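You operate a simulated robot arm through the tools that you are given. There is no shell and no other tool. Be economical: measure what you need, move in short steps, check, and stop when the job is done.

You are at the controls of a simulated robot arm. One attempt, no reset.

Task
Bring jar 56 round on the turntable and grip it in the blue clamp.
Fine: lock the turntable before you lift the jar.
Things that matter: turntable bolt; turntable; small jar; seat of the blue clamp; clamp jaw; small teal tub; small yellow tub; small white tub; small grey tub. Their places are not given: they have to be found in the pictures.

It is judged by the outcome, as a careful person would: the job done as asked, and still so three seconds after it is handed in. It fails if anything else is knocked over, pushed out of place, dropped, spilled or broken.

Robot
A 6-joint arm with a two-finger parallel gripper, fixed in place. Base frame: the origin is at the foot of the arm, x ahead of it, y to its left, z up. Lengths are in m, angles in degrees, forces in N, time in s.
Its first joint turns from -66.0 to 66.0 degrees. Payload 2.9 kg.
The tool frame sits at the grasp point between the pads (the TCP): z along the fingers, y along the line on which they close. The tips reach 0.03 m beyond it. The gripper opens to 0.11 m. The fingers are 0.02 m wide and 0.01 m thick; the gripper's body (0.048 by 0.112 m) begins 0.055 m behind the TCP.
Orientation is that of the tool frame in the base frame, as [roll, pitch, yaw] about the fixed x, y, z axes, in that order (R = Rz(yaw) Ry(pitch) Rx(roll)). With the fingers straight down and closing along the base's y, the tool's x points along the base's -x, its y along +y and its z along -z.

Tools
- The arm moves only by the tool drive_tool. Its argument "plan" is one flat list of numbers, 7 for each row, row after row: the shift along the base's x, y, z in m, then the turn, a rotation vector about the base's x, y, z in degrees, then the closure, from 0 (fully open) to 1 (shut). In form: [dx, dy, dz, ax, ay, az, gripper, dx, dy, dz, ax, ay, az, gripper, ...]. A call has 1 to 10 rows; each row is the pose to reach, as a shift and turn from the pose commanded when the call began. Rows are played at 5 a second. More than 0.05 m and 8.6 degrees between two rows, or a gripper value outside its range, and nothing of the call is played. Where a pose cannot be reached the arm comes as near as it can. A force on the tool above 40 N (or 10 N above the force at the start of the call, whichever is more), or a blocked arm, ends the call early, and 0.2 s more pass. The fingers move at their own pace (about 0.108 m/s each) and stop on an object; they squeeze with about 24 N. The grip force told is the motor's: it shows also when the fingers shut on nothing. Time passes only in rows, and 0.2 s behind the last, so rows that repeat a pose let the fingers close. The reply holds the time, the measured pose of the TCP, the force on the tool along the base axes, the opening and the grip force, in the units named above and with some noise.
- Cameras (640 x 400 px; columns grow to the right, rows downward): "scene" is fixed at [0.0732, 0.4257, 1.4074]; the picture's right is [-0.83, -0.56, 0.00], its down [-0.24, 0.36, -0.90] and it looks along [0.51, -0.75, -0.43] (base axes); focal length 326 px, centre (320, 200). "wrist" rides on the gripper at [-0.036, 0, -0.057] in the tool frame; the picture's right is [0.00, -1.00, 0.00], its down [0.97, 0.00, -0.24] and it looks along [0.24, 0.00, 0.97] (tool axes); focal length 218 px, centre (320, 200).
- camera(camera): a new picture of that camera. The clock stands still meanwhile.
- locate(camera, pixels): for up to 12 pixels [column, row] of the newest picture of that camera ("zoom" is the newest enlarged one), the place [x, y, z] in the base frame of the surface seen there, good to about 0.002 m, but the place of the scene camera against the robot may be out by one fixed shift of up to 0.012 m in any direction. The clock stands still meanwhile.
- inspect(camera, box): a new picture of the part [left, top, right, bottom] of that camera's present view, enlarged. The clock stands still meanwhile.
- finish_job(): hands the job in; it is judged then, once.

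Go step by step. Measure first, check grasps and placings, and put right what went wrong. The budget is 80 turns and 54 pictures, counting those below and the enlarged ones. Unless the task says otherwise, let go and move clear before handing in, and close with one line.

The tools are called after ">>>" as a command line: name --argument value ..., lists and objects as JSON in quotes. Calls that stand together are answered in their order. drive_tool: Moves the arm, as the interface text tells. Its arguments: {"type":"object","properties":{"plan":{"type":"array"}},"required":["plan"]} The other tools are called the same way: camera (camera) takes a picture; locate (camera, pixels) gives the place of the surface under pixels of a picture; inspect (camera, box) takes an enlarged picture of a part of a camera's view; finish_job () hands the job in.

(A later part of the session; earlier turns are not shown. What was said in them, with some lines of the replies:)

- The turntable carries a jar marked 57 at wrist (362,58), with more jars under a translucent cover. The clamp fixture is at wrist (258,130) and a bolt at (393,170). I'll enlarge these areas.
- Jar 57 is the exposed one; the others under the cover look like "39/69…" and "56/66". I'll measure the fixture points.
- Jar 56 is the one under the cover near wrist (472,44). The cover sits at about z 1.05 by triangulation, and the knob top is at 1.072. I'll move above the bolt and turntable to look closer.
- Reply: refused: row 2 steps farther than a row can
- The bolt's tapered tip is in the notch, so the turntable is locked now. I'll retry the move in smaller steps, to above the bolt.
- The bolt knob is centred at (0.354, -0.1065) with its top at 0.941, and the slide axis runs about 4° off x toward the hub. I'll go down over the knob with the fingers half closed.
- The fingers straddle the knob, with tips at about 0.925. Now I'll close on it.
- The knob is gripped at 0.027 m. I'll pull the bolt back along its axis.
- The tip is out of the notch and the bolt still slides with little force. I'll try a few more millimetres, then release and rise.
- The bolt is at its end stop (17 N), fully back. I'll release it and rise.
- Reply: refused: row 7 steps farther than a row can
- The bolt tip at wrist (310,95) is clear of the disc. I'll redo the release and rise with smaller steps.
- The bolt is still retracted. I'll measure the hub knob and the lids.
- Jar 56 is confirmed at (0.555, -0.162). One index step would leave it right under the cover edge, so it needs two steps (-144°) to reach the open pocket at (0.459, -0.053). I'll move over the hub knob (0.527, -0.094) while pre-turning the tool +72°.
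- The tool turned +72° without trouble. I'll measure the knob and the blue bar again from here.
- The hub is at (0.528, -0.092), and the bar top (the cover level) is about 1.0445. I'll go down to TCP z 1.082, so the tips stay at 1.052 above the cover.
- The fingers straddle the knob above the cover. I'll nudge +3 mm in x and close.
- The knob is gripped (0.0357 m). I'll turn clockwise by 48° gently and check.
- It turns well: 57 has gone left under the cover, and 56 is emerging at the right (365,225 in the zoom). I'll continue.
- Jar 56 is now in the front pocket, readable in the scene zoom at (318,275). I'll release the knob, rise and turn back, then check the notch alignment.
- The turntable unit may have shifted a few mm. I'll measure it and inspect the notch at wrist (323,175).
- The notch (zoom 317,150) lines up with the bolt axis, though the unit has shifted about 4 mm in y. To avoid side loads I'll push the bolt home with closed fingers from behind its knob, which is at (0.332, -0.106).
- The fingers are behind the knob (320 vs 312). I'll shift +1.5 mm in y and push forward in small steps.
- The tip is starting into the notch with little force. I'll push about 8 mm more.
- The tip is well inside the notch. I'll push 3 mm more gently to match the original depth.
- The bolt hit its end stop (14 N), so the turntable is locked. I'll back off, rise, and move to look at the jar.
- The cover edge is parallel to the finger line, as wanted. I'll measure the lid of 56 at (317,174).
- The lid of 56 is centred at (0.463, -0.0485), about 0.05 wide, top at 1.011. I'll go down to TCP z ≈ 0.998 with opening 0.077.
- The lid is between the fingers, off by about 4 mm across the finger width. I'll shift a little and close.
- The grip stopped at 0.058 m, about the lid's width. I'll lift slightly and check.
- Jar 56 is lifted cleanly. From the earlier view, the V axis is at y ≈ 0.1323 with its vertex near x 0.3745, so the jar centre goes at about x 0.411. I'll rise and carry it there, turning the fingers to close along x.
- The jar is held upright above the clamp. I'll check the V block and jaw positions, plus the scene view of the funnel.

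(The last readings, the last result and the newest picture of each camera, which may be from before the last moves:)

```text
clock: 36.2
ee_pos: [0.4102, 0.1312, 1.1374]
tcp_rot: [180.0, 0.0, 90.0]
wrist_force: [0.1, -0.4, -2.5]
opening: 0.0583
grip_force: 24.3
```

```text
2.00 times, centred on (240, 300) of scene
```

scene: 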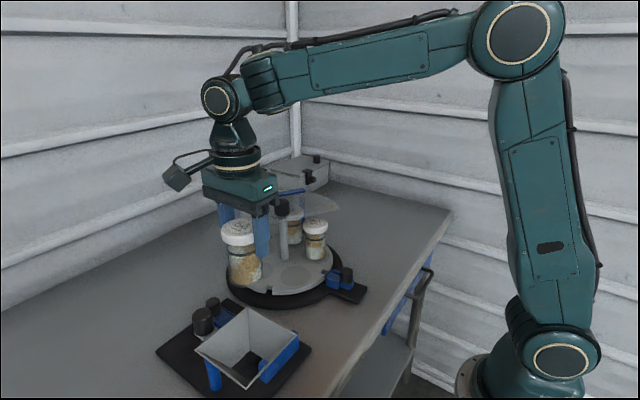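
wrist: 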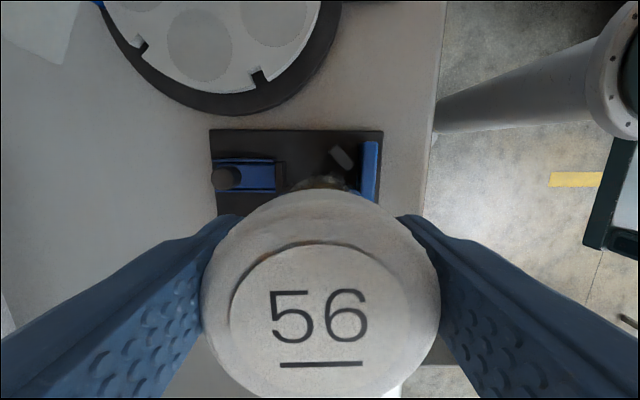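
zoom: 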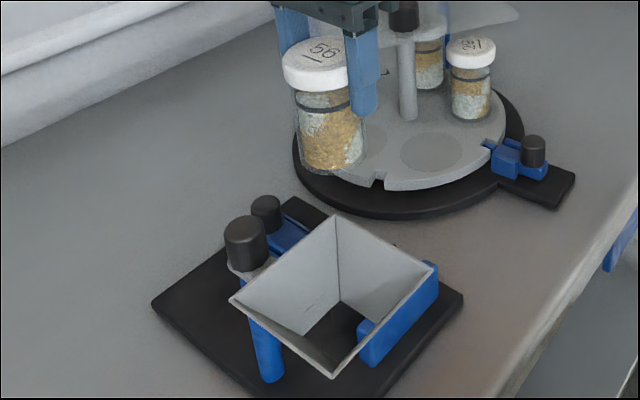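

The jaw front is at x ≈ 0.453 and the V vertex at ≈ 0.3705. The jar centre target is therefore (0.408, 0.132), with set-down TCP z ≈ 0.975. Lowering to just above that.

>>> drive_tool --plan '[-0.001, 0.0005, -0.03, 0, 0, 0, 1, -0.002, 0.0008, -0.065, 0, 0, 0, 1, -0.002, 0.0008, -0.1, 0, 0, 0, 1, -0.002, 0.0008, -0.13, 0, 0, 0, 1, -0.002, 0.0008, -0.148, 0, 0, 0, 1, -0.002, 0.0008, -0.153, 0, 0, 0, 1, -0.002, 0.0008, -0.153, 0, 0, 0, 1]'

>>> camera --camera "wrist"

>>> inspect --camera "scene" --box '[150, 260, 330, 400]'

```text
clock: 37.8
ee_pos: [0.4107, 0.1346, 0.9861]
tcp_rot: [179.7, 0.0, 90.1]
wrist_force: [11.4, -5.4, 29.8]
opening: 0.0584
grip_force: 24.2
```

```text
13 pictures are left
```

wrist: 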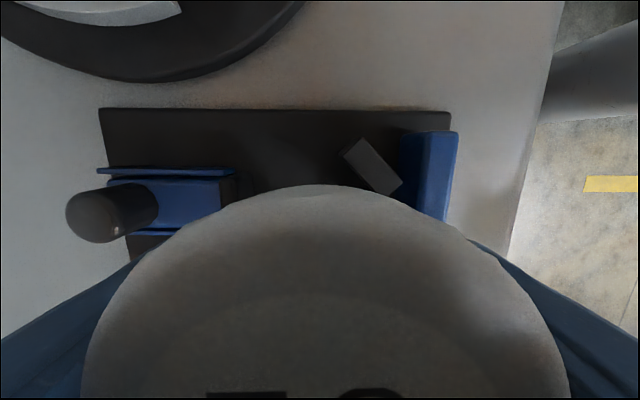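

```text
2.86 times, centred on (240, 330) of scene
```

zoom: 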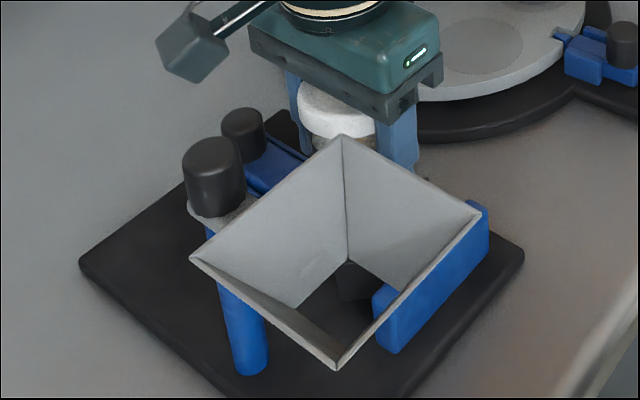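

The force rose to 30 N and the lid now looks much closer in the wrist view. So the jar's bottom caught on the V block and slid up in the grip by about 25 mm. I'll lift clear and look.

>>> drive_tool --plan '[0.003, -0.001, 0.02, 0, 0, 0, 1, 0.005, -0.002, 0.06, 0, 0, 0, 1, 0.005, -0.002, 0.1, 0, 0, 0, 1, 0.005, -0.002, 0.14, 0, 0, 0, 1, 0.005, -0.002, 0.14, 0, 0, 0, 1]'

>>> camera --camera "scene"

>>> locate --camera "scene" --pixels '[[238, 240], [240, 260], [240, 275], [245, 222]]'

```text
clock: 39.0
ee_pos: [0.4144, 0.1312, 1.1256]
tcp_rot: [-179.9, 0.0, 90.1]
wrist_force: [0.1, 0.2, -2.0]
opening: 0.0578
grip_force: 24.5
```

```text
11 pictures are left
```

scene: 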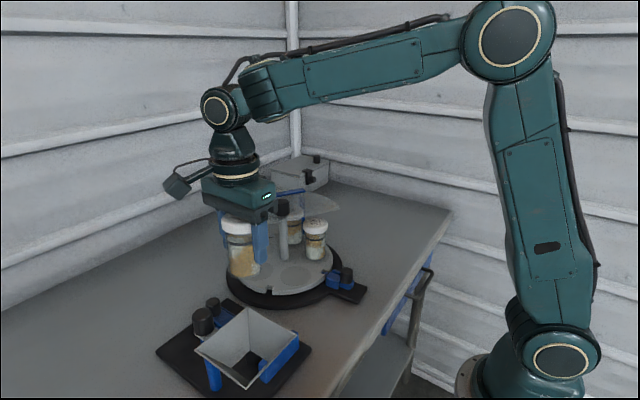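

```text
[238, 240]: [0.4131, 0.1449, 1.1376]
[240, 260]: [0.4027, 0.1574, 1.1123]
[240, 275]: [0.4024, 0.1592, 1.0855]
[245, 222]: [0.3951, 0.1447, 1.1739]
```

The jar is still held, but about 25 mm higher in the grip. I'll set it down on the open table at (0.50, 0.30), regrip it at the right height, then place it with x ≈ 0.418 to clear the V.

>>> drive_tool --plan '[0.03, 0, 0.02, 0, 0, 0, 1, 0.065, 0.01, 0.02, 0, 0, 0, 1, 0.085, 0.045, 0.02, 0, 0, 0, 1, 0.085, 0.09, 0.02, 0, 0, 0, 1, 0.085, 0.135, 0.01, 0, 0, 0, 1, 0.085, 0.169, -0.02, 0, 0, 0, 1, 0.085, 0.169, -0.06, 0, 0, 0, 1, 0.085, 0.169, -0.1, 0, 0, 0, 1, 0.085, 0.169, -0.135, 0, 0, 0, 1, 0.085, 0.169, -0.16, 0, 0, 0, 1]'

>>> inspect --camera "scene" --box '[80, 200, 240, 330]'

```text
clock: 41.2
ee_pos: [0.4994, 0.3009, 0.9636]
tcp_rot: [-180.0, 0.0, 90.1]
wrist_force: [-0.9, -0.1, -1.7]
opening: 0.0581
grip_force: 24.2
```

```text
3.08 times, centred on (160, 265) of scene
```

zoom: 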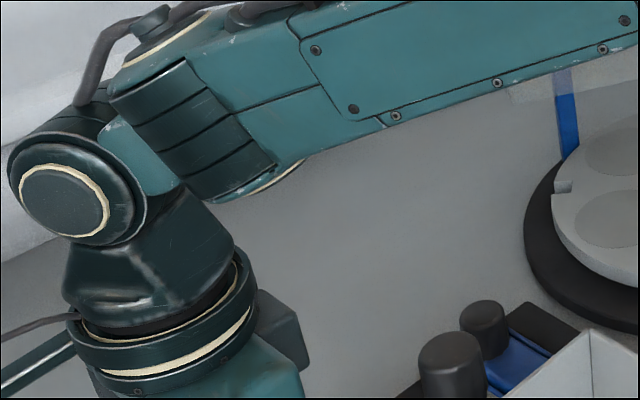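

No contact yet (z force -1.7 N). I'll step down slowly, watching the force.

>>> drive_tool --plan '[0, 0, -0.005, 0, 0, 0, 1, 0, 0, -0.01, 0, 0, 0, 1, 0, 0, -0.015, 0, 0, 0, 1, 0, 0, -0.018, 0, 0, 0, 1]'

>>> drive_tool --plan '[0, 0, -0.003, 0, 0, 0, 1, 0, 0, -0.005, 0, 0, 0, 1]'

```text
clock: 42.2
ee_pos: [0.4993, 0.3006, 0.947]
tcp_rot: [-179.9, -0.1, 90.0]
wrist_force: [1.0, 0.2, -2.0]
opening: 0.0579
grip_force: 24.0
```

```text
clock: 42.8
ee_pos: [0.4992, 0.3004, 0.9401]
tcp_rot: [180.0, 0.0, 90.0]
wrist_force: [0.4, 0.5, -2.4]
opening: 0.0584
grip_force: 24.6
```

>>> drive_tool --plan '[0, 0, -0.002, 0, 0, 0, 1, 0, 0, -0.004, 0, 0, 0, 1]'

>>> drive_tool --plan '[0, 0, -0.002, 0, 0, 0, 1]'

```text
clock: 43.4
ee_pos: [0.5001, 0.2996, 0.9384]
tcp_rot: [179.9, 0.0, 89.9]
wrist_force: [-0.1, -0.9, 0.6]
opening: 0.058
grip_force: 23.8
```

```text
clock: 43.8
ee_pos: [0.4985, 0.3005, 0.9377]
tcp_rot: [179.8, -0.2, 90.1]
wrist_force: [-4.6, -1.2, 17.1]
opening: 0.058
grip_force: 23.8
```

The jar is on the table (17 N). I'll open, rise 26 mm, and regrip at the lid height.

>>> drive_tool --plan '[0, 0, 0.002, 0, 0, 0, 1, 0, 0, 0.002, 0, 0, 0, 0.3, 0, 0, 0.002, 0, 0, 0, 0.3, 0, 0, 0.015, 0, 0, 0, 0.3, 0, 0, 0.027, 0, 0, 0, 0.3, 0, 0, 0.027, 0, 0, 0, 0.3]'

>>> camera --camera "wrist"

```text
clock: 45.2
ee_pos: [0.4984, 0.2988, 0.963]
tcp_rot: [180.0, -0.1, 90.0]
wrist_force: [-0.6, -0.6, 0.7]
opening: 0.0771
grip_force: 0.1
```

```text
9 pictures are left
```

wrist: 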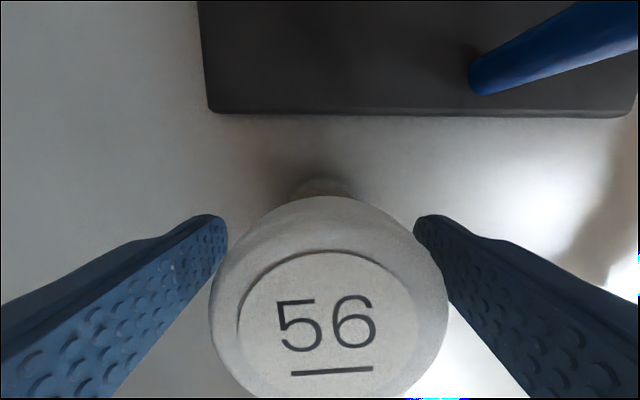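

The jar stands upright between the fingers. I'll locate the lid's centre to know its offset in the grip.

>>> locate --camera "wrist" --pixels '[[328, 252], [328, 325], [238, 320], [417, 320], [328, 397], [320, 205]]'

```text
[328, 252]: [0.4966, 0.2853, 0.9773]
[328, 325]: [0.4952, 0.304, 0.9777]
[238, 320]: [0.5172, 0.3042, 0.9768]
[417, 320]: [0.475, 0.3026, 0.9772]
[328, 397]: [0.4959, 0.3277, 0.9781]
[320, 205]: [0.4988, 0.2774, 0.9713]
```

The jar centre is (0.496, 0.3065), about 7 mm beyond the TCP in y, which explains the V block hit. I'll centre on it and grip.

>>> drive_tool --plan '[-0.002, 0.004, 0, 0, 0, 0, 0.3, -0.002, 0.0075, 0, 0, 0, 0, 0.3, -0.002, 0.0075, 0, 0, 0, 0, 1, -0.002, 0.0075, 0, 0, 0, 0, 1, -0.002, 0.0075, 0, 0, 0, 0, 1]'

>>> camera --camera "wrist"

>>> locate --camera "wrist" --pixels '[[325, 278], [320, 226], [320, 230], [325, 345], [235, 340], [415, 340]]'

```text
clock: 46.4
ee_pos: [0.4978, 0.3076, 0.9623]
tcp_rot: [180.0, 0.0, 90.0]
wrist_force: [0.5, -0.4, -0.7]
opening: 0.0577
grip_force: 24.4
```

```text
8 pictures are left
```

wrist: 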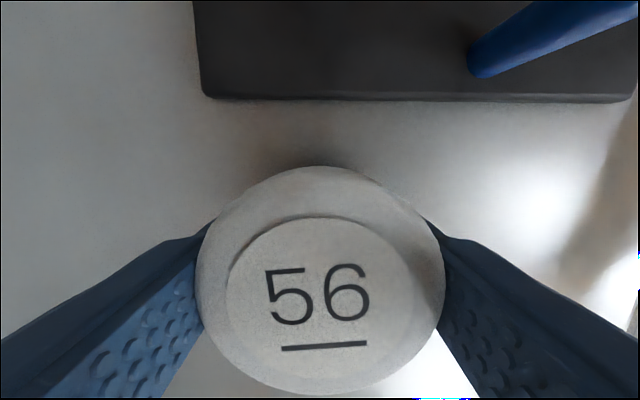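

```text
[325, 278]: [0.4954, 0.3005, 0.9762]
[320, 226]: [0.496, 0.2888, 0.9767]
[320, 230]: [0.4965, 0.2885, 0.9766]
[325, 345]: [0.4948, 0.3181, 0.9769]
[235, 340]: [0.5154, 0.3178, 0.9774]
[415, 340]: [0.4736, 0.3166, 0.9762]
```

The jar is now centred in the grip. I'll lift and carry it back over the clamp to (0.418, 0.132).

>>> drive_tool --plan '[0, 0, 0.03, 0, 0, 0, 1, 0, 0, 0.07, 0, 0, 0, 1, 0, 0, 0.115, 0, 0, 0, 1, 0, -0.035, 0.14, 0, 0, 0, 1, 0, -0.08, 0.14, 0, 0, 0, 1, -0.005, -0.125, 0.14, 0, 0, 0, 1, -0.025, -0.16, 0.14, 0, 0, 0, 1, -0.055, -0.1755, 0.14, 0, 0, 0, 1, -0.0795, -0.1755, 0.12, 0, 0, 0, 1, -0.0795, -0.1755, 0.12, 0, 0, 0, 1]'

>>> inspect --camera "wrist" --box '[180, 80, 440, 240]'

```text
clock: 48.6
ee_pos: [0.4179, 0.133, 1.0803]
tcp_rot: [179.9, -0.2, 90.0]
wrist_force: [0.6, 0.0, -2.2]
opening: 0.0583
grip_force: 24.3
```

```text
2.46 times, centred on (310, 160) of wrist
```

zoom: 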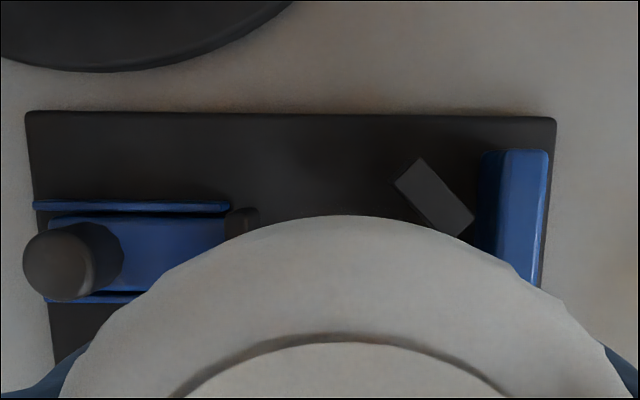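

I'll locate the V block's inner edge and the jaw front in this zoom before lowering.

>>> locate --camera "zoom" --pixels '[[398, 185], [455, 233], [258, 215], [245, 225], [70, 270], [225, 208], [226, 240], [320, 170]]'

```text
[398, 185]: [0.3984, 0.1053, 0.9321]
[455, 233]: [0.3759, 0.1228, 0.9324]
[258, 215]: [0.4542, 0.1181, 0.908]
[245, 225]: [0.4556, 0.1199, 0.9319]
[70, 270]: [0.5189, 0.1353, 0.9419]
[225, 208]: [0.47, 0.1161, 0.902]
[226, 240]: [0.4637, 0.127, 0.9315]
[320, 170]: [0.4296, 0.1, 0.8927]
```

The clearances are about 8 mm to the V and 10 mm to the jaw. Lowering to about 8 mm above the plate.

>>> drive_tool --plan '[0, -0.0005, -0.03, 0, 0, 0, 1, 0, -0.001, -0.06, 0, 0, 0, 1, 0, -0.001, -0.08, 0, 0, 0, 1, 0, -0.001, -0.094, 0, 0, 0, 1, 0, -0.001, -0.094, 0, 0, 0, 1]'

```text
clock: 49.8
ee_pos: [0.4193, 0.1303, 0.9877]
tcp_rot: [179.8, 0.1, 90.1]
wrist_force: [0.5, -0.5, -1.9]
opening: 0.058
grip_force: 24.2
```

There's no contact this time. I'll go down slowly to the plate.

>>> drive_tool --plan '[0, 0, -0.003, 0, 0, 0, 1, 0, 0, -0.006, 0, 0, 0, 1, 0, 0, -0.008, 0, 0, 0, 1]'

>>> drive_tool --plan '[0, 0, -0.002, 0, 0, 0, 1, 0, 0, -0.003, 0, 0, 0, 1]'

```text
clock: 50.6
ee_pos: [0.4177, 0.1307, 0.9798]
tcp_rot: [179.9, 0.0, 90.1]
wrist_force: [0.5, -0.7, -2.5]
opening: 0.0581
grip_force: 23.9
```

```text
clock: 51.2
ee_pos: [0.4169, 0.1312, 0.9761]
tcp_rot: [-180.0, 0.1, 90.0]
wrist_force: [-0.7, 0.0, -3.1]
opening: 0.0583
grip_force: 23.9
```

>>> drive_tool --plan '[0, 0, -0.002, 0, 0, 0, 1]'

>>> drive_tool --plan '[0, 0, -0.0015, 0, 0, 0, 1]'

```text
clock: 51.6
ee_pos: [0.4186, 0.1321, 0.9749]
tcp_rot: [179.9, 0.0, 90.1]
wrist_force: [0.3, -0.6, -2.3]
opening: 0.0579
grip_force: 24.1
```

```text
clock: 52.0
ee_pos: [0.4171, 0.1308, 0.9737]
tcp_rot: [179.8, 0.0, 90.2]
wrist_force: [-1.4, 0.6, 2.6]
opening: 0.0582
grip_force: 24.2
```

The bottom is touching (2.6 N). I'll slide the jar gently 8 mm toward the V, then release and rise.

>>> drive_tool --plan '[-0.002, 0.0005, 0.001, 0, 0, 0, 1, -0.004, 0.0005, 0.001, 0, 0, 0, 1, -0.006, 0.0005, 0.001, 0, 0, 0, 1, -0.008, 0.0005, 0.001, 0, 0, 0, 1, -0.008, 0.0005, 0.001, 0, 0, 0, 1]'

```text
clock: 53.2
ee_pos: [0.4107, 0.1325, 0.9746]
tcp_rot: [179.8, 0.0, 90.1]
wrist_force: [6.5, 2.4, -2.5]
opening: 0.0581
grip_force: 24.4
```

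The jar touches the V (6.5 N). I'll release and rise.

>>> drive_tool --plan '[0.001, 0, 0.001, 0, 0, 0, 1, 0.001, 0, 0.001, 0, 0, 0, 0.25, 0.001, 0, 0.001, 0, 0, 0, 0.25, 0.001, 0, 0.03, 0, 0, 0, 0.25, 0.001, 0, 0.065, 0, 0, 0, 0.25, 0.03, 0, 0.1, 0, 0, 0, 0.5, 0.07, 0, 0.115, 0, 0, 0, 1, 0.11, 0, 0.115, 0, 0, 0, 1, 0.151, 0, 0.115, 0, 0, 0, 1, 0.151, 0, 0.115, 0, 0, 0, 1]'

>>> camera --camera "wrist"

>>> inspect --camera "scene" --box '[150, 240, 330, 400]'

```text
clock: 55.4
ee_pos: [0.562, 0.1329, 1.0888]
tcp_rot: [-180.0, 0.0, 90.0]
wrist_force: [-0.3, 0.0, 0.7]
opening: 0.0
grip_force: 23.9
```

```text
6 pictures are left
```

wrist: 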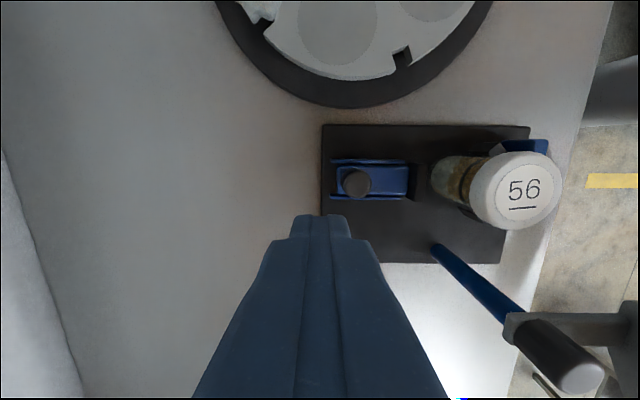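

```text
2.50 times, centred on (240, 320) of scene
```

zoom: 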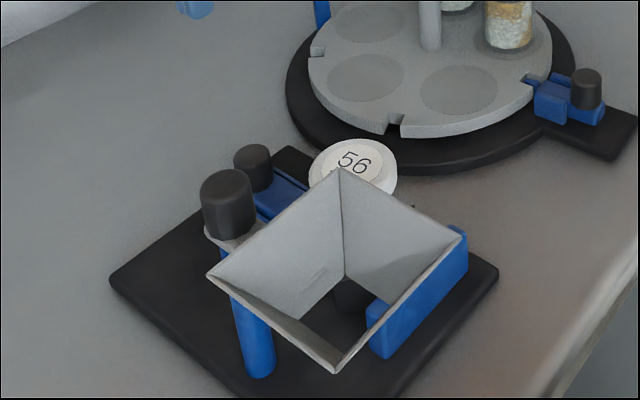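

The jar stands in the V. I'll locate the jaw knob and the lid.

>>> locate --camera "wrist" --pixels '[[357, 182], [344, 182], [371, 182], [357, 170], [357, 196], [524, 190], [410, 180], [385, 182], [345, 165]]'

```text
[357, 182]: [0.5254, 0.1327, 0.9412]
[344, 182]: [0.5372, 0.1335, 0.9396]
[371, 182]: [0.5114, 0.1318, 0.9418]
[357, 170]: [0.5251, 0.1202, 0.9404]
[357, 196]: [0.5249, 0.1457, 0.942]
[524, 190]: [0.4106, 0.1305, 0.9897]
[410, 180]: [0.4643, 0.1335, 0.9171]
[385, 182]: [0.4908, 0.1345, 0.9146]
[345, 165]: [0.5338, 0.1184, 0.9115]
```

The jaw knob is at (0.525, 0.133). I'll go down behind it on the +x side and start pushing toward the jar.

>>> drive_tool --plan '[0, 0, -0.04, 0, 0, 0, 1, 0, 0, -0.08, 0, 0, 0, 1, 0, 0, -0.115, 0, 0, 0, 1, 0, 0, -0.135, 0, 0, 0, 1, -0.008, 0, -0.135, 0, 0, 0, 1, -0.014, 0, -0.135, 0, 0, 0, 1, -0.019, 0, -0.135, 0, 0, 0, 1, -0.024, 0, -0.135, 0, 0, 0, 1, -0.024, 0, -0.135, 0, 0, 0, 1]'

```text
clock: 57.4
ee_pos: [0.537, 0.1331, 0.9548]
tcp_rot: [180.0, 0.0, 90.1]
wrist_force: [0.2, 0.3, 0.2]
opening: 0.0001
grip_force: 24.5
```

>>> drive_tool --plan '[-0.003, 0, 0, 0, 0, 0, 1, -0.006, 0, 0, 0, 0, 0, 1, -0.006, 0, 0, 0, 0, 0, 1]'

>>> camera --camera "wrist"

```text
clock: 58.2
ee_pos: [0.5301, 0.1316, 0.9547]
tcp_rot: [180.0, 0.0, 90.1]
wrist_force: [0.1, 0.5, -0.5]
opening: 0.0
grip_force: 24.0
```

```text
4 pictures are left
```

wrist: 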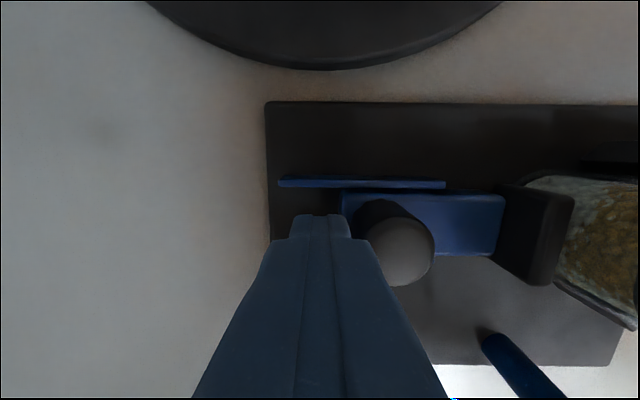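

The jaw is moving freely and the pad is close to the jar at (560,240). I'll push in 2 mm steps until the force rises.

>>> drive_tool --plan '[-0.002, 0, 0, 0, 0, 0, 1, -0.004, 0, 0, 0, 0, 0, 1, -0.004, 0, 0, 0, 0, 0, 1]'

>>> drive_tool --plan '[-0.002, 0, 0, 0, 0, 0, 1, -0.002, 0, 0, 0, 0, 0, 1]'

```text
clock: 59.0
ee_pos: [0.5267, 0.1311, 0.9556]
tcp_rot: [179.9, 0.0, 90.1]
wrist_force: [0.3, -0.7, 1.1]
opening: 0.0003
grip_force: 23.8
```

```text
clock: 59.6
ee_pos: [0.5255, 0.131, 0.9548]
tcp_rot: [179.8, 0.0, 90.0]
wrist_force: [7.7, 0.6, -4.9]
opening: 0.0
grip_force: 24.2
```

It has contact now at 7.7 N. I'll press slightly more.

>>> drive_tool --plan '[-0.001, 0, 0, 0, 0, 0, 1, -0.001, 0, 0, 0, 0, 0, 1]'

>>> drive_tool --plan '[-0.001, 0, 0, 0, 0, 0, 1, -0.001, 0, 0, 0, 0, 0, 1]'

```text
clock: 60.2
ee_pos: [0.5256, 0.1319, 0.9548]
tcp_rot: [179.7, 0.1, 90.0]
wrist_force: [17.0, 0.9, -5.5]
opening: 0.0
grip_force: 23.6
```

```text
clock: 60.8
ee_pos: [0.5237, 0.1309, 0.9551]
tcp_rot: [179.7, 0.0, 90.0]
wrist_force: [20.4, -4.9, 0.7]
opening: 0.0
grip_force: 24.2
```

The jaw is firm on the jar at 20 N. I'll back off, rise, and check.

>>> drive_tool --plan '[0.006, 0, 0, 0, 0, 0, 1, 0.02, 0, 0, 0, 0, 0, 1, 0.035, 0, 0.03, 0, 0, 0, 1, 0.035, 0, 0.075, 0, 0, 0, 1, 0.035, 0, 0.12, 0, 0, 0, 1, 0.035, 0, 0.165, 0, 0, 0, 0.8, 0.035, 0, 0.165, 0, 0, 0, 0.5]'

>>> camera --camera "wrist"

>>> locate --camera "wrist" --pixels '[[380, 170], [430, 170], [500, 180], [440, 170], [445, 175], [450, 180]]'

>>> camera --camera "scene"

```text
clock: 62.4
ee_pos: [0.5588, 0.1309, 1.1187]
tcp_rot: [179.9, -0.1, 90.0]
wrist_force: [-1.0, 0.1, 0.9]
opening: 0.0552
grip_force: 0.1
```

```text
3 pictures are left
```

wrist: 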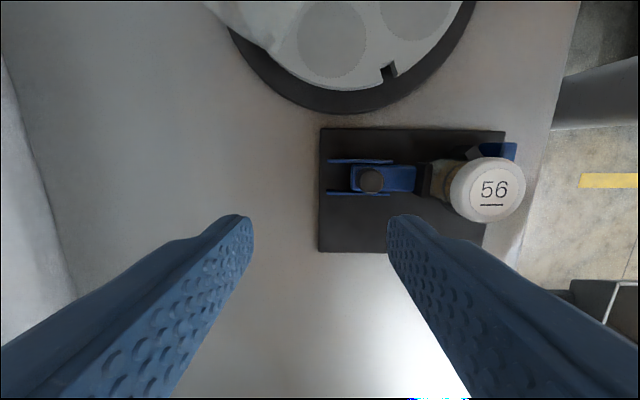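

```text
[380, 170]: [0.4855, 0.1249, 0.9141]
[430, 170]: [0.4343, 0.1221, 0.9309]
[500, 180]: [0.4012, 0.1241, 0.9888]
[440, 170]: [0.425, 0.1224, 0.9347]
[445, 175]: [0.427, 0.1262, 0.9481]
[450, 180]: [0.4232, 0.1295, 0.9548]
```

```text
2 pictures are left
```

scene: 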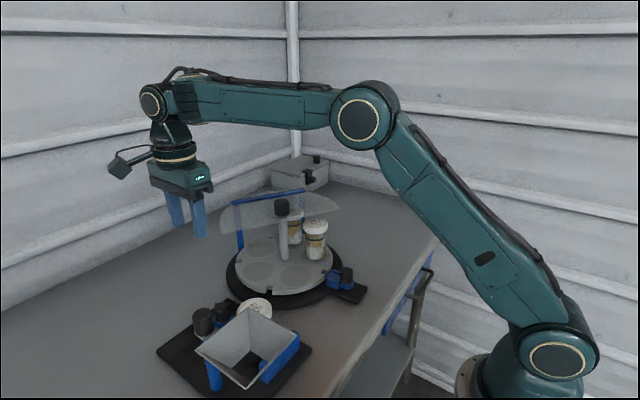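

The jaw pad stayed pressed against jar 56 in the V. The bolt is home, the other jars and the funnel are upright and undisturbed, and the arm is clear. I'm handing it in.

>>> finish_job

```text
The job is handed in.
```

Jar 56 came round on the turntable, the bolt was locked before I lifted it, and it is now gripped in the blue clamp. Along the way the turntable base slid about 4 mm, and the jar caught on the clamp's V block once, so I set it on the table to regrip it.
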